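You operate a simulated robot arm through the tools that you are given. There is no shell and no other tool.

You run a simulated robot arm. Do the job below in one go: nothing can be reset, and whatever is moved stays where it is left.

JOB
Test the board from the rest at its printed voltage and sort it by the tester's count.
Fine: three rows go in the yellow tray, fewer in the red, lying flat; pins move only with the supply off.

The check looks at the end state, three seconds after you hand in, the way a careful person would. Anything else that was tipped, shoved, dropped, spilled or broken makes it a failure.

ROBOT AND FRAMES
A 6-joint arm with a two-finger parallel gripper, fixed in place. Base frame: the origin is at the foot of the arm, x ahead of it, y to its left, z up; the work surface is at about z = 0. Lengths are in cm, angles in degrees, forces in N, time in s.
With the tool pointing down near the work surface it reaches from about 14 to 58 cm from the base axis. Its first joint turns from -66.0 to 66.0 degrees. Payload 2.1 kg.
Tool frame: the origin (TCP) lies between the finger pads and is the grasp point; the fingertips stand 3 cm ahead of it; z points along the fingers, y is the line along which they close. The gripper opens to 9.4 cm. The fingers are 2.8 cm wide and 1 cm thick; the gripper's body (5 by 9.6 cm) begins 5.5 cm behind the TCP.
Orientation is that of the tool frame in the base frame, as [roll, pitch, yaw] about the fixed x, y, z axes, in that order (R = Rz(yaw) Ry(pitch) Rx(roll)). With the fingers straight down and closing along the base's y, the tool's x points along the base's -x, its y along +y and its z along -z.

CONTROLS
- The arm moves only by the tool servo_tool. Its argument "targets" is a list of rows, each an object (a shift or turn left out is 0, a gripper value left out holds the last) with "hand": the closure, from 0 (fully open) to 1 (shut); "linear": the shift along the base's x, y, z in cm, a list of three; "delta_rot": the turn, a rotation vector about the base's x, y, z in degrees, a list of three. In form: [{"hand": hand, "linear": [tx, ty, tz], "delta_rot": [ax, ay, az]}, ...]. A call has 1 to 20 rows; each row is the pose to reach, as a shift and turn from the pose commanded when the call began. Rows are played at 5 a second. More than 5 cm and 8.6 degrees between two rows, or a gripper value outside its range, and nothing of the call is played. Where a pose cannot be reached the arm comes as near as it can. A force on the tool above 90 N (or 10 N above the force at the start of the call, whichever is more), or a blocked arm, ends the call early, and 0.2 s more pass. The fingers move at their own pace (about 7.2 cm/s each) and stop on an object; they squeeze with about 42 N. The grip force told is the motor's: it shows also when the fingers shut on nothing. Time passes only in rows, and 0.2 s behind the last, so rows that repeat a pose let the fingers close. It gives the time, the measured TCP pose, the force on the tool (base axes), the opening and the grip force at its end, in the units of the frame above (readings bear some noise), with the torque about the TCP (base axes, N m) and any sound that the robot's microphone picked up.
- Cameras (640 x 400 px; columns grow to the right, rows downward): "scene" is fixed at [7.15, -39.1, 48.59]; the picture's right is [0.57, -0.82, 0.00], its down [-0.46, -0.32, -0.83] and it looks along [0.68, 0.47, -0.56] (base axes); focal length 245 px, centre (320, 200). "wrist" rides on the gripper at [7.6, 1.4, -10.3] in the tool frame; the picture's right is [-0.18, 0.98, 0.00], its down [-0.75, -0.14, -0.64] and it looks along [-0.63, -0.12, 0.77] (tool axes); focal length 243 px, centre (320, 200). There is no depth. A picture from a camera that has moved, and an enlarged one, comes with that camera's place and axes in the base frame and with its lens.
- grab_frame(camera): a new picture of that camera. No time passes.
- close_up(camera, box): a new picture of the part [left, top, right, bottom] of that camera's present view, enlarged. No time passes.
- close_job(): hands the job in; it is judged then, once.

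Places have to be worked out from the pictures, the camera data and where the tool is seen. Open the gripper and draw the arm clear of the work before you hand the job in, unless the task says otherwise.

The tools are called after ">>>" as a command line: name --argument value ..., lists and objects as JSON in quotes. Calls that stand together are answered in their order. servo_tool: Moves the arm, as the interface text tells. Its arguments: {"type":"object","properties":{"targets":{"type":"array","items":{"type":"object","properties":{"hand":{"type":"number"},"linear":{"type":"array","items":{"type":"number"}},"delta_rot":{"type":"array","items":{"type":"number"}}}}}},"required":["targets"]} The other tools are called the same way: grab_frame (camera) takes a picture; close_up (camera, box) takes an enlarged picture of a part of a camera's view; close_job () hands the job in.

At the start:

```text
t: 0.0
position: [36.91, -4.23, 31.55]
tcp_rot: [-180.0, 0.0, 179.9]
force: [0.5, -0.4, -0.8]
ft_torque: [-0.01, 0.03, -0.02]
gripper_width: 9.39
finger_force: 0.1
```

scene: 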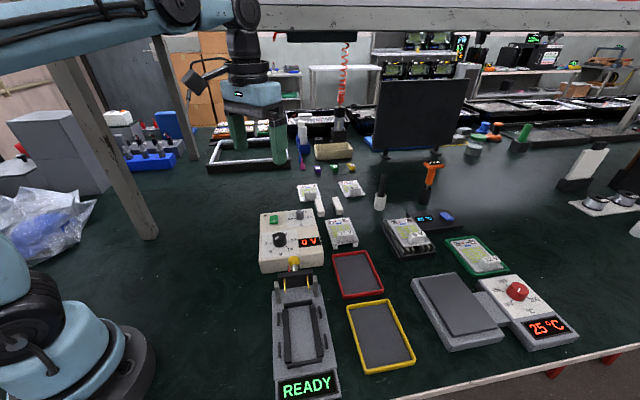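
wrist: 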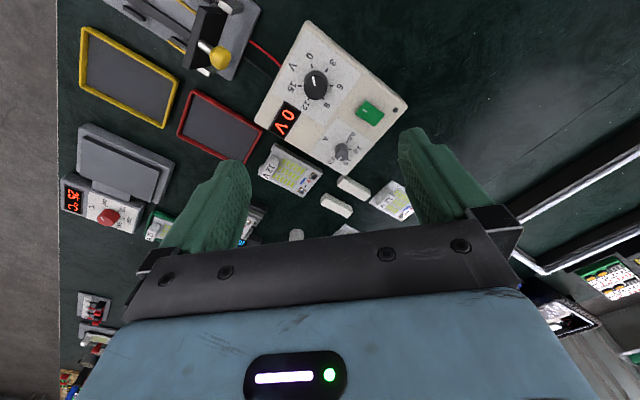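

I'll begin by looking closely at the scene to identify the rest, the boards, the supply and the tester.

>>> close_up --camera "scene" --box '[240, 170, 400, 270]'

>>> close_up --camera "scene" --box '[240, 250, 440, 400]'

>>> close_up --camera "scene" --box '[370, 180, 610, 360]'

>>> close_up --camera "wrist" --box '[240, 10, 440, 240]'

```text
4.00 times, centred on (320, 220) of scene
camera zoom: at [7.15, -39.1, 48.59], right [0.57, -0.82, 0.0], down [-0.46, -0.32, -0.83], along [0.68, 0.47, -0.56], focal length 982 px, centre (320, 120)
```

zoom: 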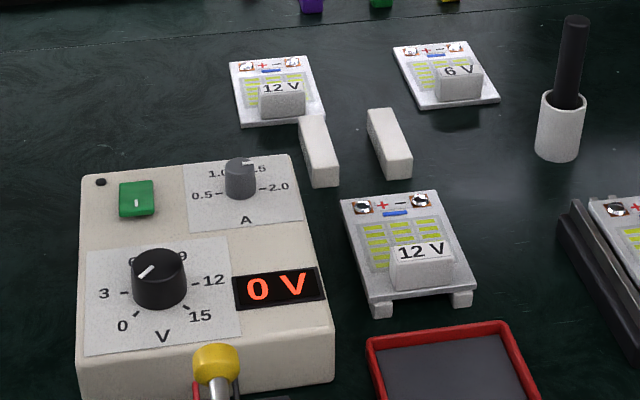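

```text
2.67 times, centred on (340, 325) of scene
camera zoom: at [7.15, -39.1, 48.59], right [0.57, -0.82, 0.0], down [-0.46, -0.32, -0.83], along [0.68, 0.47, -0.56], focal length 654 px, centre (267, -133)
```

zoom: 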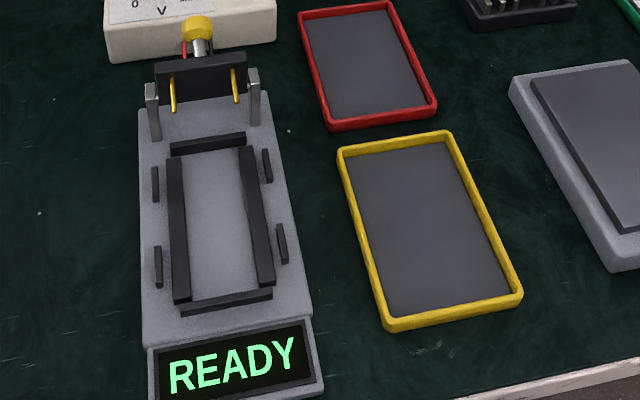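

```text
2.22 times, centred on (490, 270) of scene
camera zoom: at [7.15, -39.1, 48.59], right [0.57, -0.82, 0.0], down [-0.46, -0.32, -0.83], along [0.68, 0.47, -0.56], focal length 545 px, centre (-58, 44)
```

zoom: 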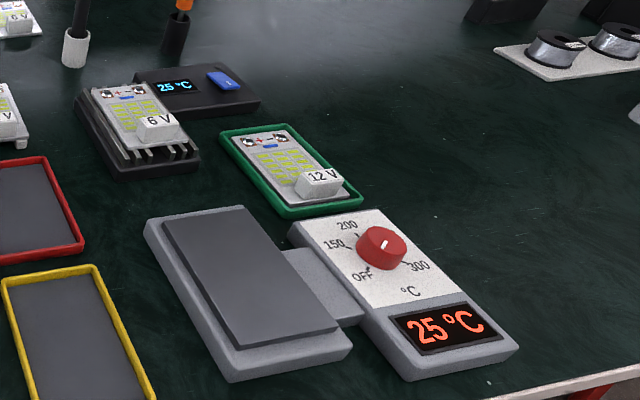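

```text
1.74 times, centred on (340, 125) of wrist
camera zoom: at [29.21, -2.75, 41.76], right [0.18, 0.98, 0.0], down [0.75, -0.14, 0.64], along [0.63, -0.12, -0.77], focal length 422 px, centre (285, 330)
```

zoom: 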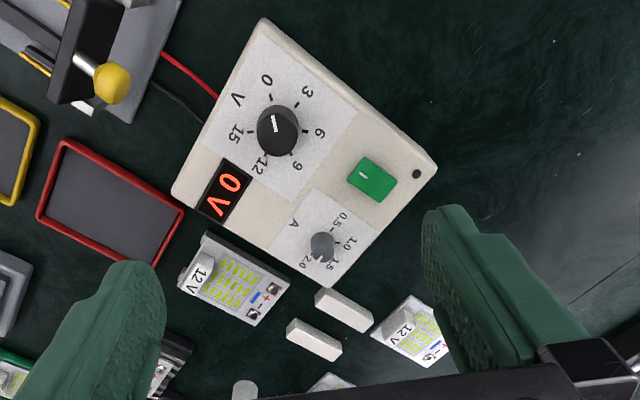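

Several boards lie about: one on two white bars, and others on the table, on a finned cooler and in a green frame. I'll enlarge parts of the current views before moving anything.

>>> close_up --camera "scene" --box '[320, 212, 364, 252]'

>>> close_up --camera "scene" --box '[290, 175, 370, 225]'

>>> close_up --camera "scene" --box '[375, 205, 515, 280]'

>>> close_up --camera "scene" --box '[255, 205, 335, 275]'

>>> close_up --camera "scene" --box '[262, 250, 352, 310]'

>>> close_up --camera "wrist" --box '[60, 0, 300, 150]'

```text
10.00 times, centred on (342, 232) of scene
camera zoom: at [7.15, -39.1, 48.59], right [0.57, -0.82, 0.0], down [-0.46, -0.32, -0.83], along [0.68, 0.47, -0.56], focal length 2454 px, centre (100, -120)
```

zoom: 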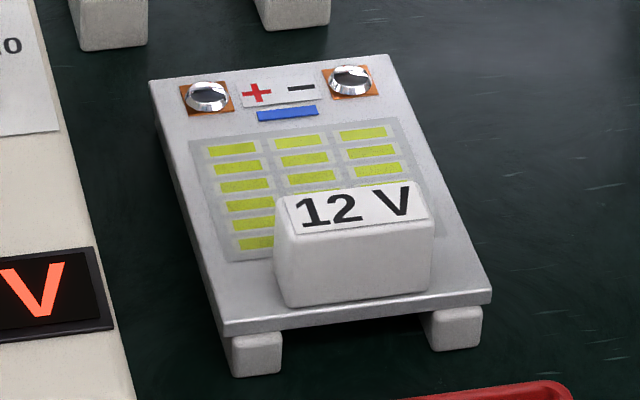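

```text
8.00 times, centred on (330, 200) of scene
camera zoom: at [7.15, -39.1, 48.59], right [0.57, -0.82, 0.0], down [-0.46, -0.32, -0.83], along [0.68, 0.47, -0.56], focal length 1964 px, centre (240, 200)
```

zoom: 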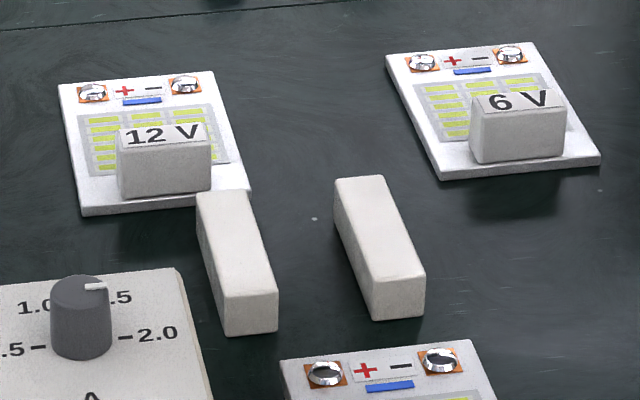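

```text
4.57 times, centred on (445, 242) of scene
camera zoom: at [7.15, -39.1, 48.59], right [0.57, -0.82, 0.0], down [-0.46, -0.32, -0.83], along [0.68, 0.47, -0.56], focal length 1122 px, centre (-251, 6)
```

zoom: 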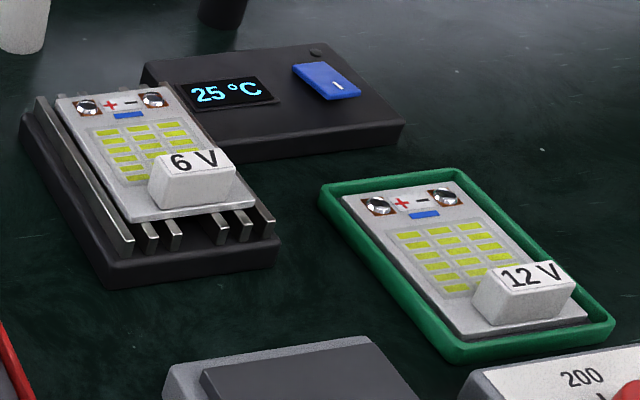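

```text
5.71 times, centred on (295, 240) of scene
camera zoom: at [7.15, -39.1, 48.59], right [0.57, -0.82, 0.0], down [-0.46, -0.32, -0.83], along [0.68, 0.47, -0.56], focal length 1402 px, centre (463, -29)
```

zoom: 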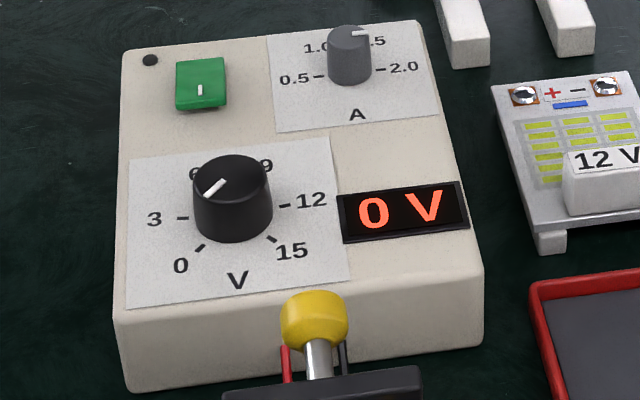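

```text
6.67 times, centred on (307, 280) of scene
camera zoom: at [7.15, -39.1, 48.59], right [0.57, -0.82, 0.0], down [-0.46, -0.32, -0.83], along [0.68, 0.47, -0.56], focal length 1636 px, centre (407, -333)
```

zoom: 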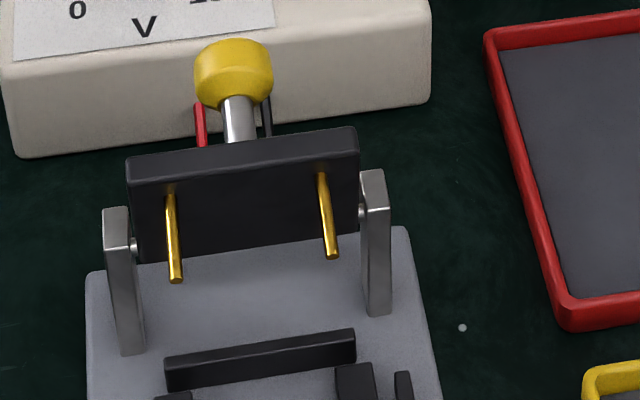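

```text
2.67 times, centred on (180, 75) of wrist
camera zoom: at [29.21, -2.75, 41.76], right [0.18, 0.98, 0.0], down [0.75, -0.14, 0.64], along [0.63, -0.12, -0.77], focal length 647 px, centre (693, 533)
```

zoom: 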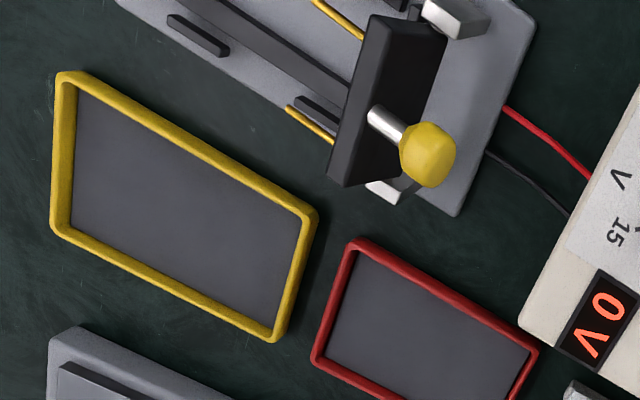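

The board on the two white bars (12 V print, pads facing +x+y, turned about 45°) is near (54,-14), and the tester nest is near (25,-22) at the same 45°. I'll turn the tool 45° and move to look closely at the tester head.

>>> servo_tool --targets '[{"hand": 0, "linear": [-1.75, -2.55, -1.2], "delta_rot": [0, 0, 5.6]}, {"hand": 0, "linear": [-3.5, -5.1, -2.4], "delta_rot": [0, 0, 11.25]}, {"hand": 0, "linear": [-5.25, -7.65, -3.6], "delta_rot": [0, 0, 16.9]}, {"hand": 0, "linear": [-7, -10.2, -4.75], "delta_rot": [0, 0, 22.5]}, {"hand": 0, "linear": [-8.75, -12.75, -6], "delta_rot": [0, 0, 28.1]}, {"hand": 0, "linear": [-10.5, -15.3, -7.1], "delta_rot": [0, 0, 33.75]}, {"hand": 0, "linear": [-12.25, -17.85, -8.3], "delta_rot": [0, 0, 39.4]}, {"hand": 0, "linear": [-14, -20.4, -9.5], "delta_rot": [0, 0, 45]}, {"hand": 0, "linear": [-14, -20.4, -9.5], "delta_rot": [0, 0, 45]}]'

>>> grab_frame --camera "wrist"

>>> grab_frame --camera "scene"

```text
t: 2.0
position: [22.64, -24.62, 22.0]
tcp_rot: [180.0, 0.1, -134.9]
force: [-0.7, 0.1, -0.1]
ft_torque: [0.01, -0.01, 0.0]
gripper_width: 9.41
finger_force: 0.1
```

```text
taken
camera wrist: at [16.33, -28.95, 32.24], right [-0.57, 0.82, 0.0], down [0.63, 0.43, 0.64], along [0.53, 0.36, -0.77], focal length 243 px, centre (320, 200)
```

wrist: 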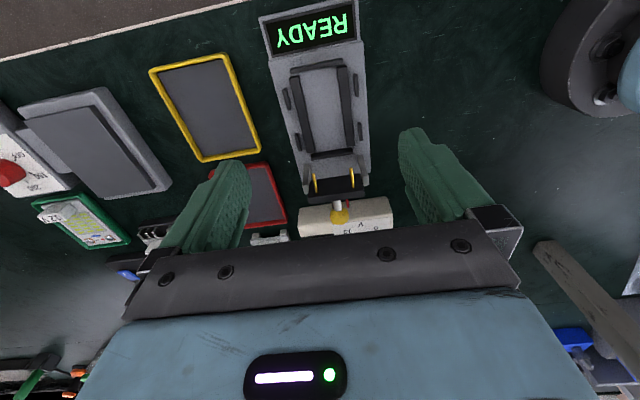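

```text
taken
```

scene: 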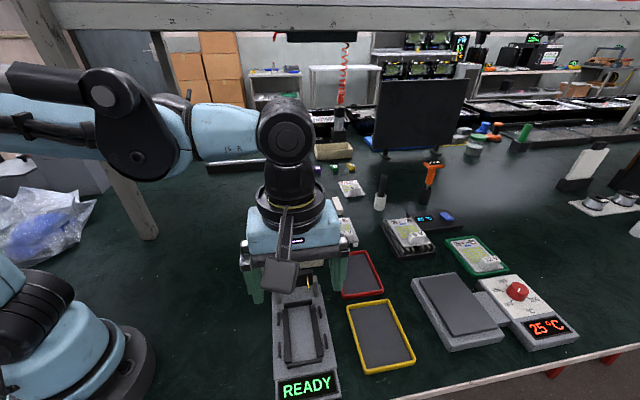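

The wrist camera sees the tester from the front now. I'll zoom in on the nest and the pin head.

>>> close_up --camera "wrist" --box '[280, 130, 400, 240]'

>>> close_up --camera "wrist" --box '[250, 0, 390, 200]'

>>> close_up --camera "wrist" --box '[130, 40, 300, 240]'

```text
3.64 times, centred on (340, 185) of wrist
camera zoom: at [16.33, -28.95, 32.24], right [-0.57, 0.82, 0.0], down [0.63, 0.43, 0.64], along [0.53, 0.36, -0.77], focal length 882 px, centre (247, 254)
```

zoom: 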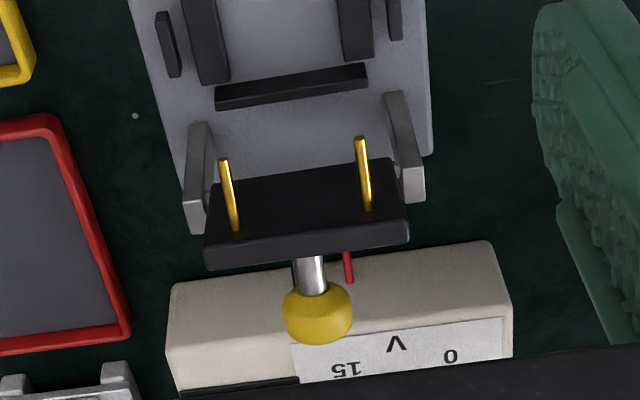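

```text
2.00 times, centred on (320, 100) of wrist
camera zoom: at [16.33, -28.95, 32.24], right [-0.57, 0.82, 0.0], down [0.63, 0.43, 0.64], along [0.53, 0.36, -0.77], focal length 485 px, centre (320, 400)
```

zoom: 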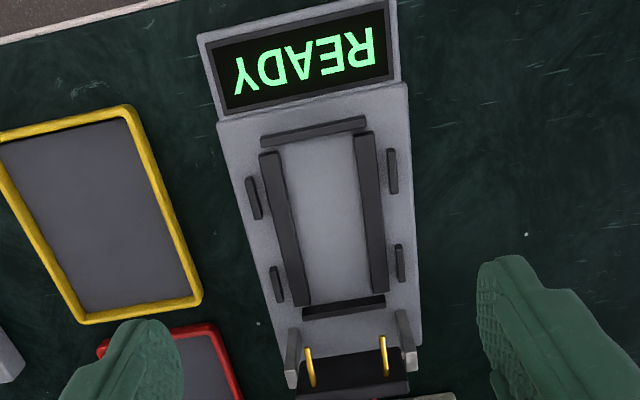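

```text
2.00 times, centred on (215, 140) of wrist
camera zoom: at [16.33, -28.95, 32.24], right [-0.57, 0.82, 0.0], down [0.63, 0.43, 0.64], along [0.53, 0.36, -0.77], focal length 485 px, centre (530, 320)
```

zoom: 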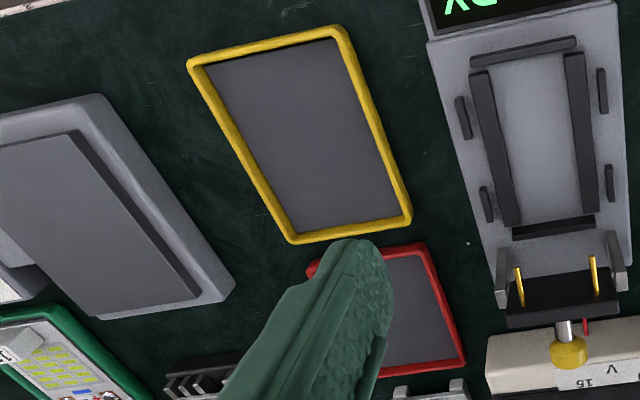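

The ball triangulates to about (32.5,-15,9.9), with the pins roughly level and pointing at the nest. I want a side view of the head to find its hinge, so I'll swing round to look from the robot's left side.

>>> servo_tool --targets '[{"linear": [-0.15, 1.8, 0.3], "delta_rot": [0, 0, -7.2]}, {"linear": [-0.3, 3.6, 0.3], "delta_rot": [0, 0, -14.4]}, {"linear": [-0.45, 5.4, 0.3], "delta_rot": [0, 0, -21.6]}, {"linear": [-0.6, 7.2, 0.3], "delta_rot": [0, 0, -28.8]}, {"linear": [-0.75, 9.0, 0.3], "delta_rot": [0, 0, -36]}, {"linear": [-0.9, 10.8, 0], "delta_rot": [0, 0, -43.2]}, {"linear": [-1.05, 12.6, 0], "delta_rot": [0, 0, -50.4]}, {"linear": [-1.2, 14.4, 0], "delta_rot": [0, 0, -57.6]}, {"linear": [-1.35, 16.2, 0], "delta_rot": [0, 0, -64.8]}, {"linear": [-1.5, 18, 0], "delta_rot": [0, 0, -72]}, {"linear": [-1.6, 19.6, 0], "delta_rot": [0, 0, -79]}, {"linear": [-1.6, 19.6, 0], "delta_rot": [0, 0, -79]}]'

>>> grab_frame --camera "wrist"

```text
t: 4.6
position: [21.16, -4.93, 21.84]
tcp_rot: [179.9, 0.1, 146.0]
force: [0.4, 0.0, 0.6]
ft_torque: [-0.01, -0.02, 0.01]
gripper_width: 9.38
finger_force: 0.1
```

```text
taken
camera wrist: at [15.64, 0.47, 32.14], right [0.7, 0.71, 0.0], down [0.54, -0.54, 0.64], along [0.46, -0.45, -0.77], focal length 243 px, centre (320, 200)
```

wrist: 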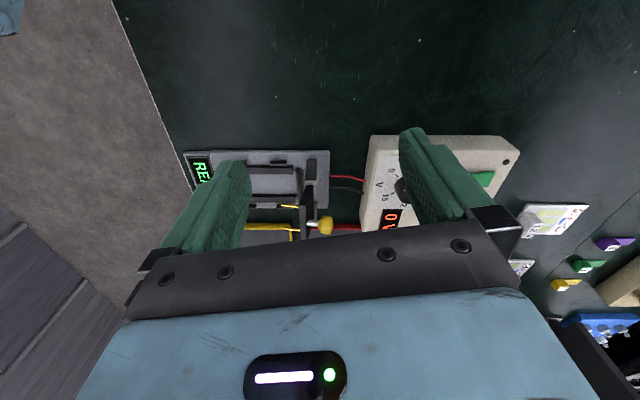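

Now I'll tilt the tool and lower it a little for a flatter side view of the lever head.

>>> servo_tool --targets '[{"linear": [0, 0, -1.5], "delta_rot": [-4.5, -4.5, 0]}, {"linear": [0, 0, -3], "delta_rot": [-9, -9, 0]}, {"linear": [0, 0, -4.5], "delta_rot": [-13.5, -13.5, 0]}, {"linear": [0, 0, -6], "delta_rot": [-18, -18, 0]}, {"linear": [0, 0, -6], "delta_rot": [-18, -18, 0]}]'

>>> grab_frame --camera "wrist"

>>> close_up --camera "wrist" --box '[240, 120, 400, 240]'

```text
t: 5.8
position: [21.42, -5.01, 15.91]
tcp_rot: [-174.8, 25.1, 147.2]
force: [-0.1, 0.0, -1.3]
ft_torque: [-0.01, 0.0, -0.03]
gripper_width: 9.4
finger_force: 0.0
```

```text
taken
camera wrist: at [13.3, 3.03, 21.86], right [0.7, 0.71, 0.0], down [0.3, -0.29, 0.91], along [0.65, -0.64, -0.41], focal length 243 px, centre (320, 200)
```

wrist: 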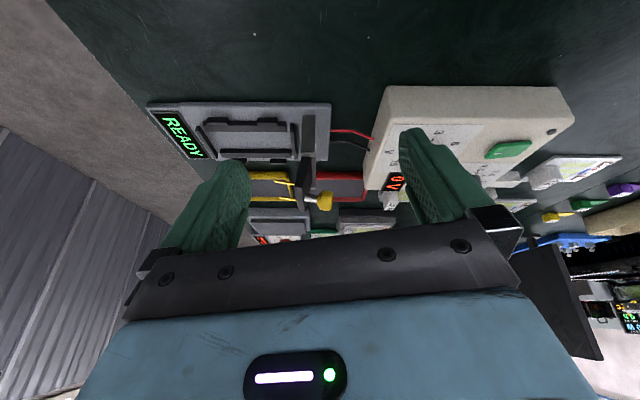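

```text
3.33 times, centred on (320, 180) of wrist
camera zoom: at [13.3, 3.03, 21.86], right [0.7, 0.71, 0.0], down [0.3, -0.29, 0.91], along [0.65, -0.64, -0.41], focal length 809 px, centre (320, 267)
```

zoom: 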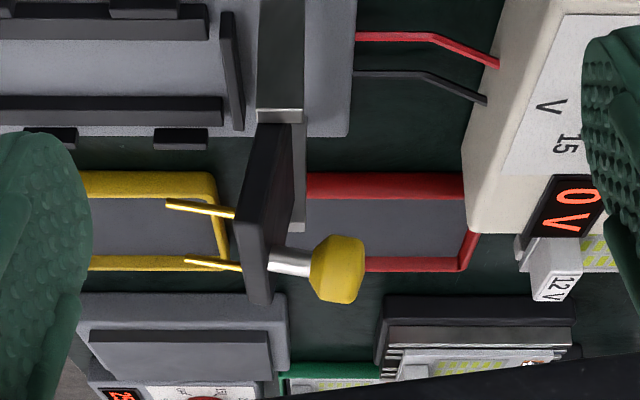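

The side view makes it clear. The plate hinges at the post tops (z≈6.3) and stands vertical, with the pins level toward the nest and the lever straight back, so swinging the ball forward 90° drops the pins. Next I'll look at the supply's switch, the knobs and the rest's side.

>>> close_up --camera "wrist" --box '[450, 80, 610, 180]'

>>> close_up --camera "wrist" --box '[140, 80, 340, 200]'

>>> close_up --camera "wrist" --box '[360, 80, 460, 220]'

```text
4.00 times, centred on (530, 130) of wrist
camera zoom: at [13.3, 3.03, 21.86], right [0.7, 0.71, 0.0], down [0.3, -0.29, 0.91], along [0.65, -0.64, -0.41], focal length 970 px, centre (-520, 480)
```

zoom: 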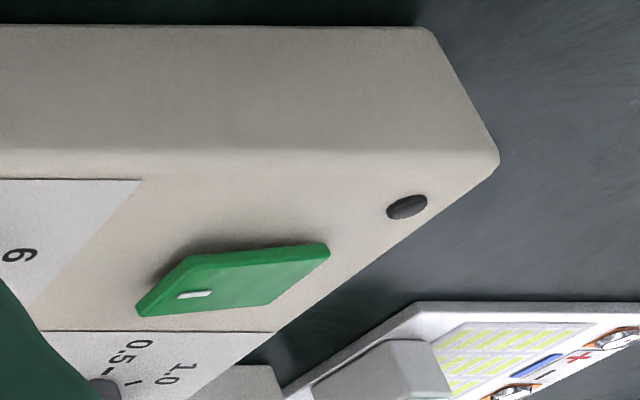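

```text
3.20 times, centred on (240, 140) of wrist
camera zoom: at [13.3, 3.03, 21.86], right [0.7, 0.71, 0.0], down [0.3, -0.29, 0.91], along [0.65, -0.64, -0.41], focal length 776 px, centre (576, 392)
```

zoom: 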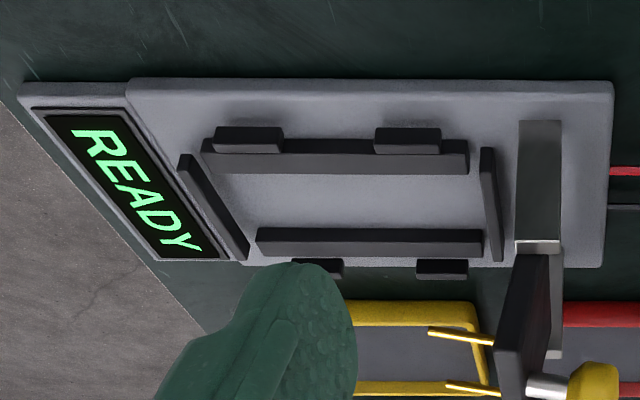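

```text
2.86 times, centred on (410, 150) of wrist
camera zoom: at [13.3, 3.03, 21.86], right [0.7, 0.71, 0.0], down [0.3, -0.29, 0.91], along [0.65, -0.64, -0.41], focal length 693 px, centre (63, 343)
```

zoom: 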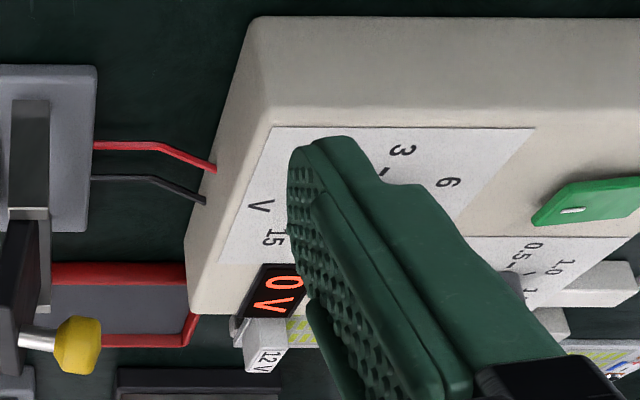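

The green switch is a rocker with its "I" end, toward the tester, standing high, so it is off and pressing that end should turn it on. I'll level the tool again and then view the panel from above.

>>> servo_tool --targets '[{"linear": [0, 0, 2], "delta_rot": [4.5, 4.5, 0]}, {"linear": [0, 0, 4], "delta_rot": [9, 9, 0]}, {"linear": [0, 0, 6], "delta_rot": [13.5, 13.5, 0]}, {"linear": [0, 0, 8], "delta_rot": [18, 18, 0]}, {"linear": [0, 0, 8], "delta_rot": [18, 18, 0]}]'

>>> servo_tool --targets '[{"linear": [1.5, 0.4, 0], "delta_rot": [0, 0, 8.5]}, {"linear": [3, 0.8, 0], "delta_rot": [0, 0, 17]}, {"linear": [4.5, 1.2, 0], "delta_rot": [0, 0, 25.5]}, {"linear": [6, 1.6, 0], "delta_rot": [0, 0, 34]}, {"linear": [6, 1.6, 0], "delta_rot": [0, 0, 34]}]'

>>> grab_frame --camera "wrist"

>>> close_up --camera "wrist" --box '[240, 100, 400, 240]'

```text
t: 7.0
position: [21.1, -4.93, 24.08]
tcp_rot: [180.0, 0.1, 146.1]
force: [0.1, -0.3, 0.0]
ft_torque: [-0.02, 0.02, 0.01]
gripper_width: 9.42
finger_force: 0.0
```

```text
t: 8.2
position: [27.07, -3.32, 23.85]
tcp_rot: [-179.9, 0.1, -179.8]
force: [-0.1, 0.8, 0.2]
ft_torque: [0.0, 0.0, -0.02]
gripper_width: 9.4
finger_force: 0.1
```

```text
taken
camera wrist: at [19.53, -1.92, 34.17], right [0.18, 0.98, 0.0], down [0.75, -0.14, 0.64], along [0.63, -0.12, -0.77], focal length 243 px, centre (320, 200)
```

wrist: 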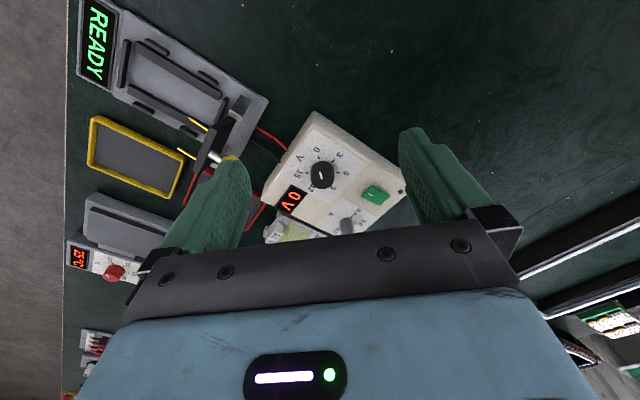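

```text
2.86 times, centred on (320, 170) of wrist
camera zoom: at [19.53, -1.92, 34.17], right [0.18, 0.98, 0.0], down [0.75, -0.14, 0.64], along [0.63, -0.12, -0.77], focal length 693 px, centre (320, 286)
```

zoom: 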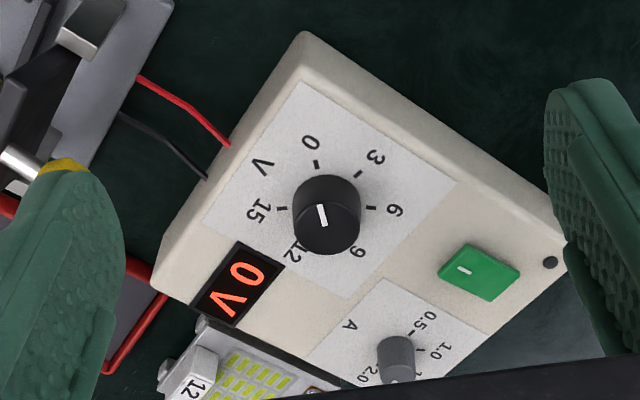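

I'll shift forward for a second view of the panel, so I can triangulate the knob and switch accurately.

>>> servo_tool --targets '[{"linear": [3.5, 0, 0]}, {"linear": [7, 0, 0]}, {"linear": [10.5, 0, 0]}, {"linear": [10.5, 0, 0]}]'

>>> grab_frame --camera "wrist"

>>> close_up --camera "wrist" --box '[240, 30, 400, 130]'

>>> close_up --camera "wrist" --box '[240, 130, 400, 230]'

```text
t: 9.2
position: [37.68, -3.37, 24.02]
tcp_rot: [-180.0, 0.1, -179.9]
force: [0.0, -0.1, -0.4]
ft_torque: [0.01, 0.02, 0.0]
gripper_width: 9.43
finger_force: 0.0
```

```text
taken
camera wrist: at [30.11, -1.92, 34.3], right [0.18, 0.98, 0.0], down [0.75, -0.14, 0.64], along [0.63, -0.12, -0.77], focal length 243 px, centre (320, 200)
```

wrist: 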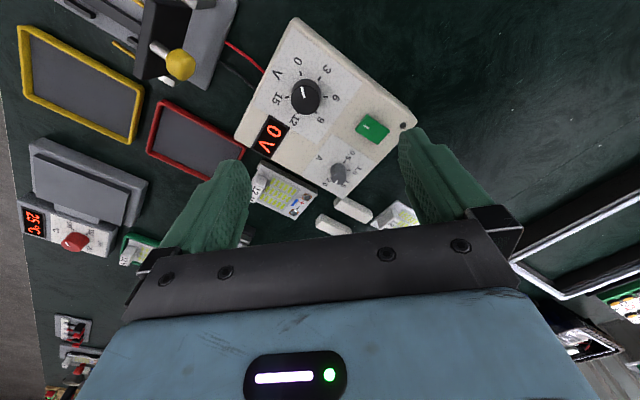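

```text
4.00 times, centred on (320, 80) of wrist
camera zoom: at [30.11, -1.92, 34.3], right [0.18, 0.98, 0.0], down [0.75, -0.14, 0.64], along [0.63, -0.12, -0.77], focal length 970 px, centre (320, 680)
```

zoom: 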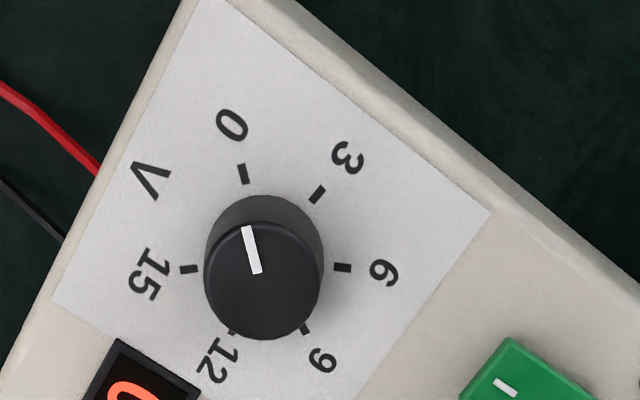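

```text
4.00 times, centred on (320, 180) of wrist
camera zoom: at [30.11, -1.92, 34.3], right [0.18, 0.98, 0.0], down [0.75, -0.14, 0.64], along [0.63, -0.12, -0.77], focal length 970 px, centre (320, 280)
```

zoom: 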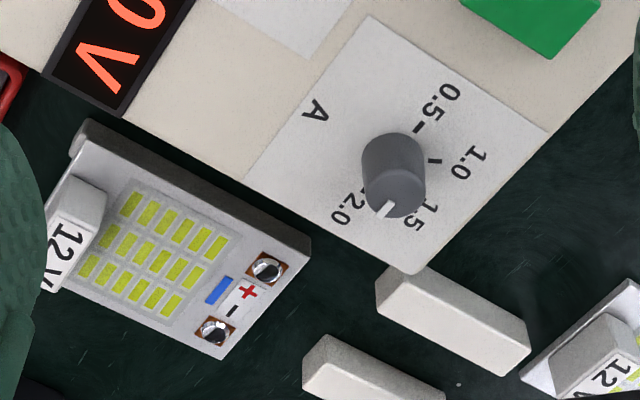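

Triangulation puts the voltage knob at about (38.25,-5.03), with its top at z≈7 on a panel at z≈5. It points at 0 and the marks are 60° apart, so 12 V needs about 240° clockwise. I'll hover over it with the fingers partly open and the tool turned +60°, which leaves room to turn.

>>> servo_tool --targets '[{"hand": 0.4, "linear": [0.07, -0.21, -1.3], "delta_rot": [0, 0, 7.5]}, {"hand": 0.4, "linear": [0.14, -0.42, -2.6], "delta_rot": [0, 0, 15]}, {"hand": 0.4, "linear": [0.2, -0.63, -3.9], "delta_rot": [0, 0, 22.5]}, {"hand": 0.4, "linear": [0.27, -0.84, -5.2], "delta_rot": [0, 0, 30]}, {"hand": 0.4, "linear": [0.34, -1.05, -6.5], "delta_rot": [0, 0, 37.5]}, {"hand": 0.4, "linear": [0.4, -1.26, -8], "delta_rot": [0, 0, 45]}, {"hand": 0.4, "linear": [0.47, -1.47, -9.5], "delta_rot": [0, 0, 52.5]}, {"hand": 0.4, "linear": [0.54, -1.68, -11], "delta_rot": [0, 0, 60]}, {"hand": 0.4, "linear": [0.54, -1.68, -11], "delta_rot": [0, 0, 60]}]'

>>> grab_frame --camera "wrist"

>>> close_up --camera "scene" --box '[230, 160, 350, 280]'

>>> close_up --camera "wrist" --box '[220, 100, 440, 240]'

```text
t: 11.2
position: [38.48, -5.01, 13.15]
tcp_rot: [180.0, 0.2, -119.8]
force: [0.1, 0.2, -0.2]
ft_torque: [0.04, -0.03, 0.02]
gripper_width: 5.63
finger_force: 0.0
```

```text
taken
camera wrist: at [33.42, -11.0, 23.3], right [-0.76, 0.65, 0.0], down [0.5, 0.58, 0.64], along [0.42, 0.49, -0.77], focal length 243 px, centre (320, 200)
```

wrist: 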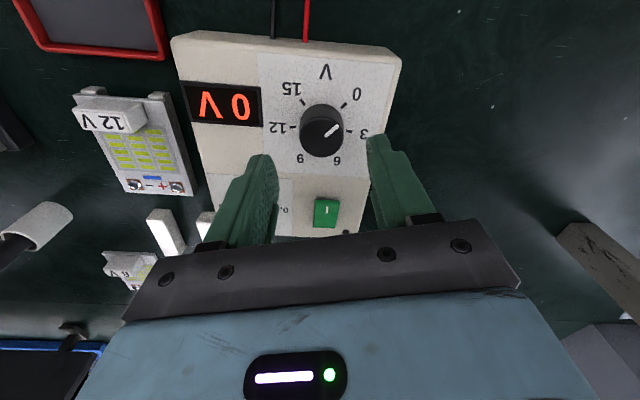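

```text
3.33 times, centred on (290, 220) of scene
camera zoom: at [7.15, -39.1, 48.59], right [0.57, -0.82, 0.0], down [-0.46, -0.32, -0.83], along [0.68, 0.47, -0.56], focal length 818 px, centre (420, 133)
```

zoom: 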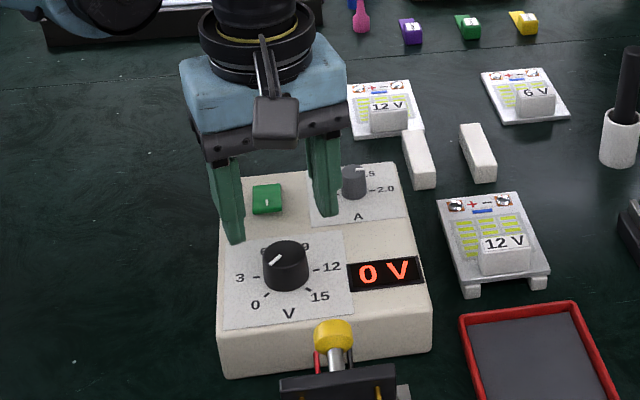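

```text
2.86 times, centred on (330, 170) of wrist
camera zoom: at [33.42, -11.0, 23.3], right [-0.76, 0.65, 0.0], down [0.5, 0.58, 0.64], along [0.42, 0.49, -0.77], focal length 693 px, centre (291, 286)
```

zoom: 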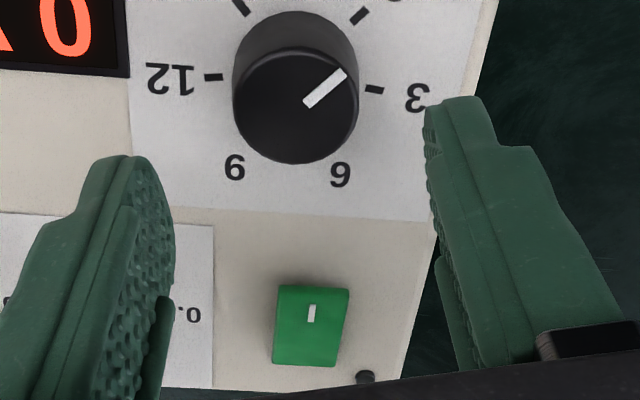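

This view confirms the knob centre at (38.3,-5.03), and the tool is within about 1 mm of it. I'll lower so the tips sit just above the panel and check before gripping.

>>> servo_tool --targets '[{"linear": [-0.08, 0.05, -1.5]}, {"linear": [-0.08, 0.05, -3]}, {"linear": [-0.08, 0.05, -4]}, {"linear": [-0.08, 0.05, -4.3]}, {"linear": [-0.08, 0.05, -4.3]}]'

>>> close_up --camera "scene" --box '[250, 190, 340, 270]'

>>> close_up --camera "wrist" --box '[200, 90, 440, 240]'

```text
t: 12.4
position: [38.13, -5.07, 8.71]
tcp_rot: [-179.9, 0.1, -119.9]
force: [0.2, 0.4, 0.0]
ft_torque: [0.02, -0.01, 0.03]
gripper_width: 5.64
finger_force: 0.1
```

```text
5.00 times, centred on (295, 230) of scene
camera zoom: at [7.15, -39.1, 48.59], right [0.57, -0.82, 0.0], down [-0.46, -0.32, -0.83], along [0.68, 0.47, -0.56], focal length 1227 px, centre (445, 50)
```

zoom: 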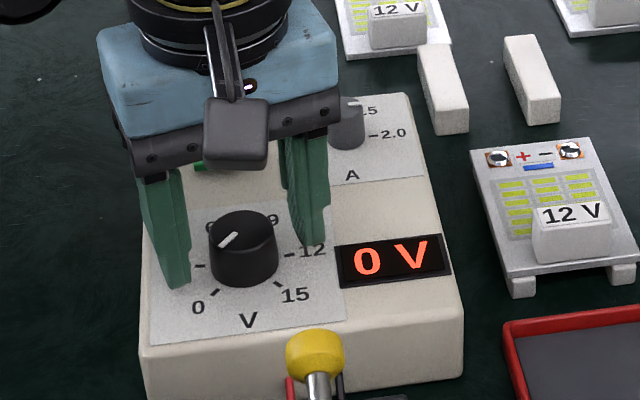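

```text
2.67 times, centred on (320, 165) of wrist
camera zoom: at [33.21, -10.98, 18.92], right [-0.76, 0.65, 0.0], down [0.5, 0.58, 0.64], along [0.42, 0.49, -0.77], focal length 647 px, centre (320, 293)
```

zoom: 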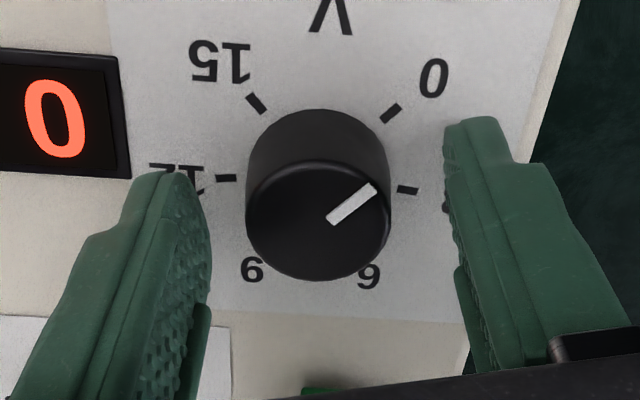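

The tips are just above the panel and the knob is within about 1 mm of centre. I'll make that small correction and close on the knob, watching the force.

>>> servo_tool --targets '[{"hand": 0.4, "linear": [0.12, 0.05, 0]}, {"hand": 0.6, "linear": [0.12, 0.05, 0]}, {"hand": 0.63, "linear": [0.12, 0.05, 0]}, {"hand": 0.63, "linear": [0.12, 0.05, 0]}]'

>>> close_up --camera "wrist" --box '[200, 90, 440, 240]'

```text
t: 13.4
position: [38.39, -5.17, 8.68]
tcp_rot: [180.0, 0.1, -120.0]
force: [0.5, 0.0, -0.7]
ft_torque: [-0.02, -0.03, -0.01]
gripper_width: 3.48
finger_force: 0.0
```

```text
2.67 times, centred on (320, 165) of wrist
camera zoom: at [33.37, -10.97, 18.9], right [-0.76, 0.65, 0.0], down [0.5, 0.58, 0.64], along [0.42, 0.49, -0.77], focal length 647 px, centre (320, 293)
```

zoom: 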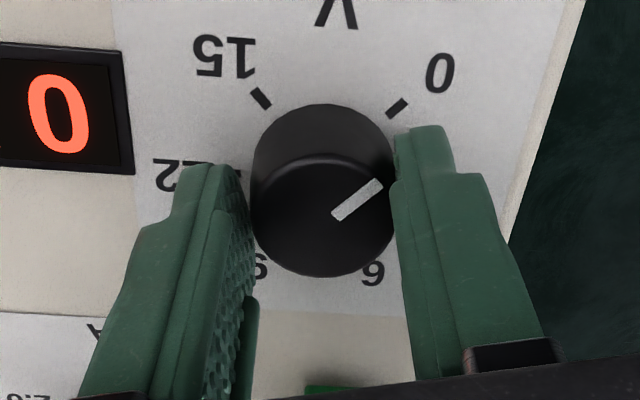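

There is no contact at 3.48 cm and it looks centred. I'll close fully and check the force.

>>> servo_tool --targets '[{"hand": 0.7, "linear": [0, 0, 0]}, {"hand": 0.8, "linear": [0, 0, 0]}, {"hand": 0.8, "linear": [0, 0, 0]}]'

```text
t: 14.2
position: [38.38, -5.04, 8.65]
tcp_rot: [179.7, -0.1, -120.0]
force: [-10.5, 5.2, 1.0]
ft_torque: [0.2, 0.34, -0.05]
gripper_width: 3.26
finger_force: 45.5
```

Gripped at 3.26 cm with a side force of about 12 N along the closing line. I'll nudge the tool slightly that way to relieve it before turning.

>>> servo_tool --targets '[{"linear": [-0.05, 0.03, 0]}, {"linear": [-0.05, 0.03, 0]}]'

>>> close_up --camera "scene" --box '[250, 190, 340, 270]'

```text
t: 14.8
position: [38.36, -5.16, 8.64]
tcp_rot: [-180.0, 0.1, -120.0]
force: [-4.0, -0.1, -29.0]
ft_torque: [0.03, 0.09, -0.14]
gripper_width: 3.27
finger_force: 45.2
```

```text
5.00 times, centred on (295, 230) of scene
camera zoom: at [7.16, -39.1, 48.59], right [0.57, -0.82, 0.0], down [-0.46, -0.32, -0.83], along [0.68, 0.47, -0.56], focal length 1227 px, centre (445, 50)
```

zoom: 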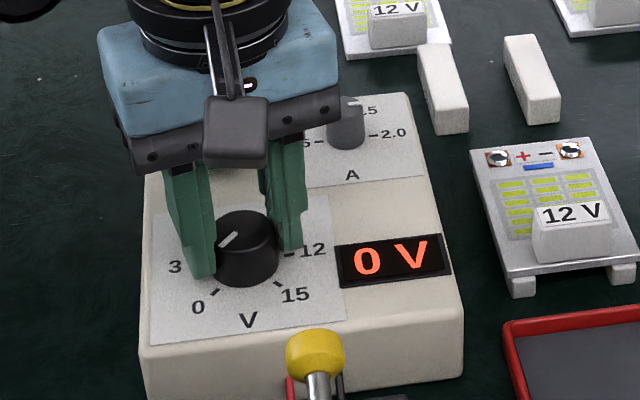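

The side force has gone, but there is now a vertical load of -29 N. I'll hold still for a moment and read again.

>>> servo_tool --targets '[{"linear": [0, 0, 0]}, {"linear": [0, 0, 0]}]'

```text
t: 15.4
position: [38.36, -5.01, 8.72]
tcp_rot: [-179.9, 0.0, -120.0]
force: [-0.5, -3.4, -29.3]
ft_torque: [-0.08, 0.01, -0.24]
gripper_width: 3.26
finger_force: 45.3
```

The load persists, so I'll lower by 1 mm to relieve it.

>>> servo_tool --targets '[{"linear": [0, 0, -0.1]}, {"linear": [0, 0, -0.1]}]'

```text
t: 16.0
position: [38.34, -5.08, 8.66]
tcp_rot: [-179.9, 0.0, -119.9]
force: [2.0, -12.2, 19.7]
ft_torque: [0.3, -0.38, -0.22]
gripper_width: 3.25
finger_force: 45.1
```

Stiffness is about 490 N/cm. I'll trim with a small correction and then start turning clockwise in a short first run.

>>> servo_tool --targets '[{"linear": [0, -0.02, 0.04]}, {"linear": [0, -0.02, 0.04], "delta_rot": [0, 0, -5]}, {"linear": [0, -0.02, 0.04], "delta_rot": [0, 0, -10]}, {"linear": [0, -0.02, 0.04], "delta_rot": [0, 0, -15]}, {"linear": [0, -0.02, 0.04], "delta_rot": [0, 0, -20]}]'

>>> close_up --camera "scene" --box '[250, 190, 340, 270]'

```text
t: 17.2
position: [38.4, -5.03, 8.67]
tcp_rot: [180.0, 0.1, -140.1]
force: [6.5, -9.8, 20.4]
ft_torque: [-0.22, 0.03, 0.01]
gripper_width: 3.25
finger_force: 45.1
```

```text
5.00 times, centred on (295, 230) of scene
camera zoom: at [7.14, -39.1, 48.6], right [0.57, -0.82, 0.0], down [-0.46, -0.32, -0.83], along [0.68, 0.47, -0.56], focal length 1227 px, centre (445, 50)
```

zoom: 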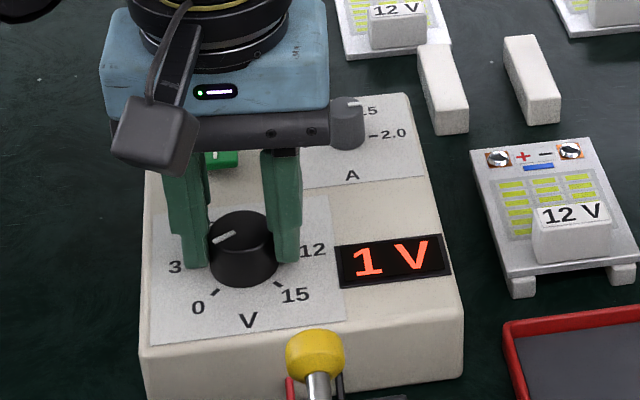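

The display shows the set voltage (1 V after 20°), so 20° per volt is confirmed. I'll continue another 100° clockwise.

>>> servo_tool --targets '[{"delta_rot": [0, 0, -7]}, {"delta_rot": [0, 0, -14]}, {"delta_rot": [0, 0, -21]}, {"delta_rot": [0, 0, -28]}, {"delta_rot": [0, 0, -35]}, {"delta_rot": [0, 0, -42]}, {"delta_rot": [0, 0, -49]}, {"delta_rot": [0, 0, -56]}, {"delta_rot": [0, 0, -63]}, {"delta_rot": [0, 0, -70]}, {"delta_rot": [0, 0, -77]}, {"delta_rot": [0, 0, -84]}, {"delta_rot": [0, 0, -91]}, {"delta_rot": [0, 0, -98]}, {"delta_rot": [0, 0, -100]}, {"delta_rot": [0, 0, -100]}]'

>>> close_up --camera "scene" --box '[250, 190, 340, 270]'

```text
t: 20.6
position: [38.24, -5.08, 8.76]
tcp_rot: [-180.0, 0.3, 120.0]
force: [11.3, -14.3, -15.6]
ft_torque: [-1.04, -0.63, 0.0]
gripper_width: 3.24
finger_force: 45.5
```

```text
5.00 times, centred on (295, 230) of scene
camera zoom: at [7.16, -39.1, 48.59], right [0.57, -0.82, 0.0], down [-0.46, -0.32, -0.83], along [0.68, 0.47, -0.56], focal length 1227 px, centre (445, 50)
```

zoom: 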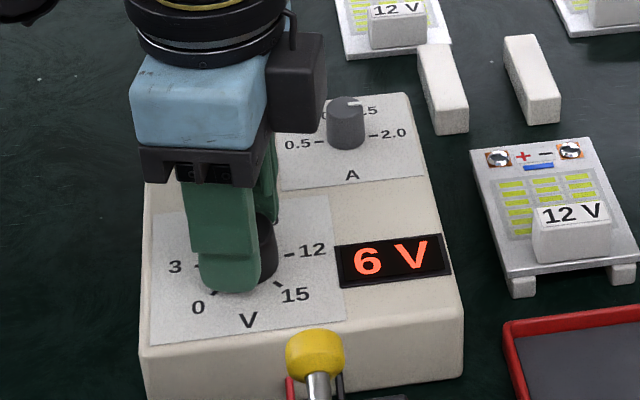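

It reads 6 V. I'll release, lift, turn back +120° and regrip for the second half.

>>> servo_tool --targets '[{"hand": 0.4}, {"hand": 0.4}, {"hand": 0.4, "linear": [0.02, -0.03, 2.2]}, {"hand": 0.4, "linear": [0.02, -0.03, 4.4], "delta_rot": [0, 0, 8]}, {"hand": 0.4, "linear": [0.02, -0.03, 4.4], "delta_rot": [0, 0, 16]}, {"hand": 0.4, "linear": [0.02, -0.03, 4.4], "delta_rot": [0, 0, 24]}, {"hand": 0.4, "linear": [0.02, -0.03, 4.4], "delta_rot": [0, 0, 32]}, {"hand": 0.4, "linear": [0.02, -0.03, 4.4], "delta_rot": [0, 0, 40]}, {"hand": 0.4, "linear": [0.02, -0.03, 4.4], "delta_rot": [0, 0, 48]}, {"hand": 0.4, "linear": [0.02, -0.03, 4.4], "delta_rot": [0, 0, 56]}, {"hand": 0.4, "linear": [0.02, -0.03, 4.4], "delta_rot": [0, 0, 64]}, {"hand": 0.4, "linear": [0.02, -0.03, 4.4], "delta_rot": [0, 0, 72]}, {"hand": 0.4, "linear": [0.02, -0.03, 4.4], "delta_rot": [0, 0, 80]}, {"hand": 0.4, "linear": [0.02, -0.03, 4.4], "delta_rot": [0, 0, 88]}, {"hand": 0.4, "linear": [0.02, -0.03, 4.4], "delta_rot": [0, 0, 96]}, {"hand": 0.4, "linear": [0.02, -0.03, 4.4], "delta_rot": [0, 0, 104]}, {"hand": 0.4, "linear": [0.02, -0.03, 4.4], "delta_rot": [0, 0, 112]}, {"hand": 0.4, "linear": [0.02, -0.03, 4.4], "delta_rot": [0, 0, 120]}, {"hand": 0.4, "linear": [0.02, -0.03, 4.4], "delta_rot": [0, 0, 120]}]'

>>> close_up --camera "wrist" --box '[200, 90, 440, 240]'

>>> close_up --camera "scene" --box '[230, 160, 350, 280]'

```text
t: 24.6
position: [38.33, -4.96, 12.96]
tcp_rot: [-180.0, 0.1, -119.9]
force: [-0.9, 0.4, -0.2]
ft_torque: [0.06, -0.01, 0.01]
gripper_width: 5.64
finger_force: 0.0
```

```text
2.67 times, centred on (320, 165) of wrist
camera zoom: at [33.33, -10.88, 23.24], right [-0.76, 0.65, 0.0], down [0.5, 0.58, 0.64], along [0.42, 0.49, -0.77], focal length 647 px, centre (320, 293)
```

zoom: 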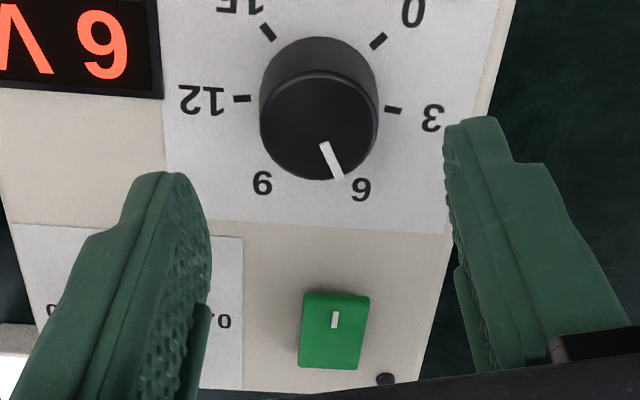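

```text
3.33 times, centred on (290, 220) of scene
camera zoom: at [7.15, -39.1, 48.59], right [0.57, -0.82, 0.0], down [-0.46, -0.32, -0.83], along [0.68, 0.47, -0.56], focal length 818 px, centre (420, 133)
```

zoom: 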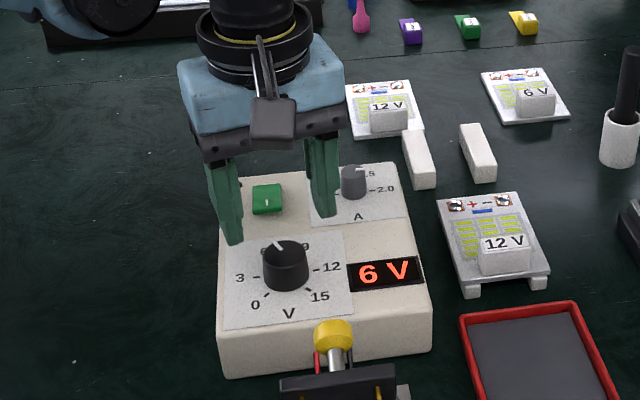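

The knob stayed at 6 V and the supply hasn't shifted. I'll lower again and regrip.

>>> servo_tool --targets '[{"hand": 0.4, "linear": [0, -0.03, -2.2]}, {"hand": 0.4, "linear": [0, -0.03, -4]}, {"hand": 0.4, "linear": [0, -0.03, -4.4]}, {"hand": 0.62, "linear": [0, -0.03, -4.4]}, {"hand": 0.7, "linear": [0, -0.03, -4.4]}, {"hand": 0.8, "linear": [0, -0.03, -4.4]}, {"hand": 0.8, "linear": [0, -0.03, -4.4]}]'

```text
t: 26.2
position: [38.36, -4.93, 8.63]
tcp_rot: [-179.9, 0.0, -120.0]
force: [4.2, -1.8, -9.9]
ft_torque: [-0.07, -0.12, 0.01]
gripper_width: 3.23
finger_force: 45.2
```

The grip is clean with low forces. I'll turn another 100° clockwise and then read the display.

>>> servo_tool --targets '[{"delta_rot": [0, 0, -7]}, {"delta_rot": [0, 0, -14]}, {"delta_rot": [0, 0, -21]}, {"delta_rot": [0, 0, -28]}, {"delta_rot": [0, 0, -35]}, {"delta_rot": [0, 0, -42]}, {"delta_rot": [0, 0, -49]}, {"delta_rot": [0, 0, -56]}, {"delta_rot": [0, 0, -63]}, {"delta_rot": [0, 0, -70]}, {"delta_rot": [0, 0, -77]}, {"delta_rot": [0, 0, -84]}, {"delta_rot": [0, 0, -91]}, {"delta_rot": [0, 0, -98]}, {"delta_rot": [0, 0, -105]}, {"delta_rot": [0, 0, -112]}, {"delta_rot": [0, 0, -116]}, {"delta_rot": [0, 0, -116]}]'

>>> close_up --camera "scene" --box '[250, 190, 340, 270]'

>>> close_up --camera "wrist" --box '[200, 90, 440, 240]'

```text
t: 30.0
position: [38.32, -5.18, 8.72]
tcp_rot: [179.9, 0.2, 123.8]
force: [9.7, -12.5, 36.7]
ft_torque: [-0.43, -0.39, -0.03]
gripper_width: 3.25
finger_force: 44.9
```

```text
5.00 times, centred on (295, 230) of scene
camera zoom: at [7.14, -39.1, 48.6], right [0.57, -0.82, 0.0], down [-0.46, -0.32, -0.83], along [0.68, 0.47, -0.56], focal length 1227 px, centre (445, 50)
```

zoom: 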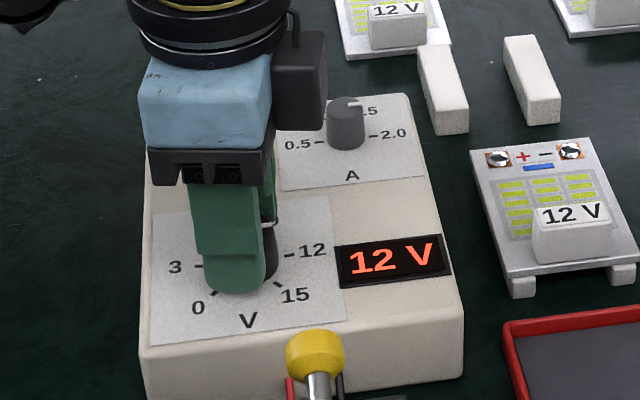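

```text
2.67 times, centred on (320, 165) of wrist
camera zoom: at [35.25, 2.09, 18.91], right [0.92, 0.4, 0.0], down [0.3, -0.7, 0.64], along [0.26, -0.59, -0.77], focal length 647 px, centre (320, 293)
```

zoom: 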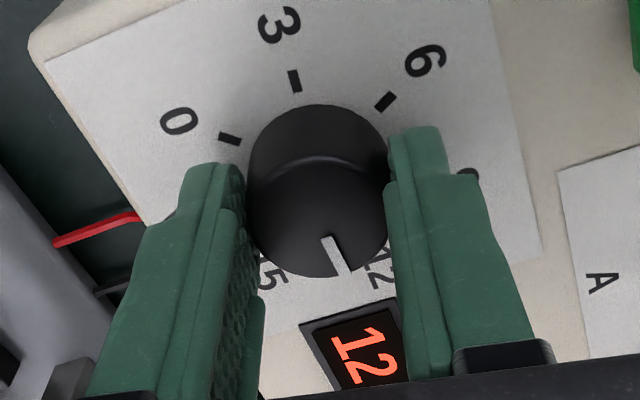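

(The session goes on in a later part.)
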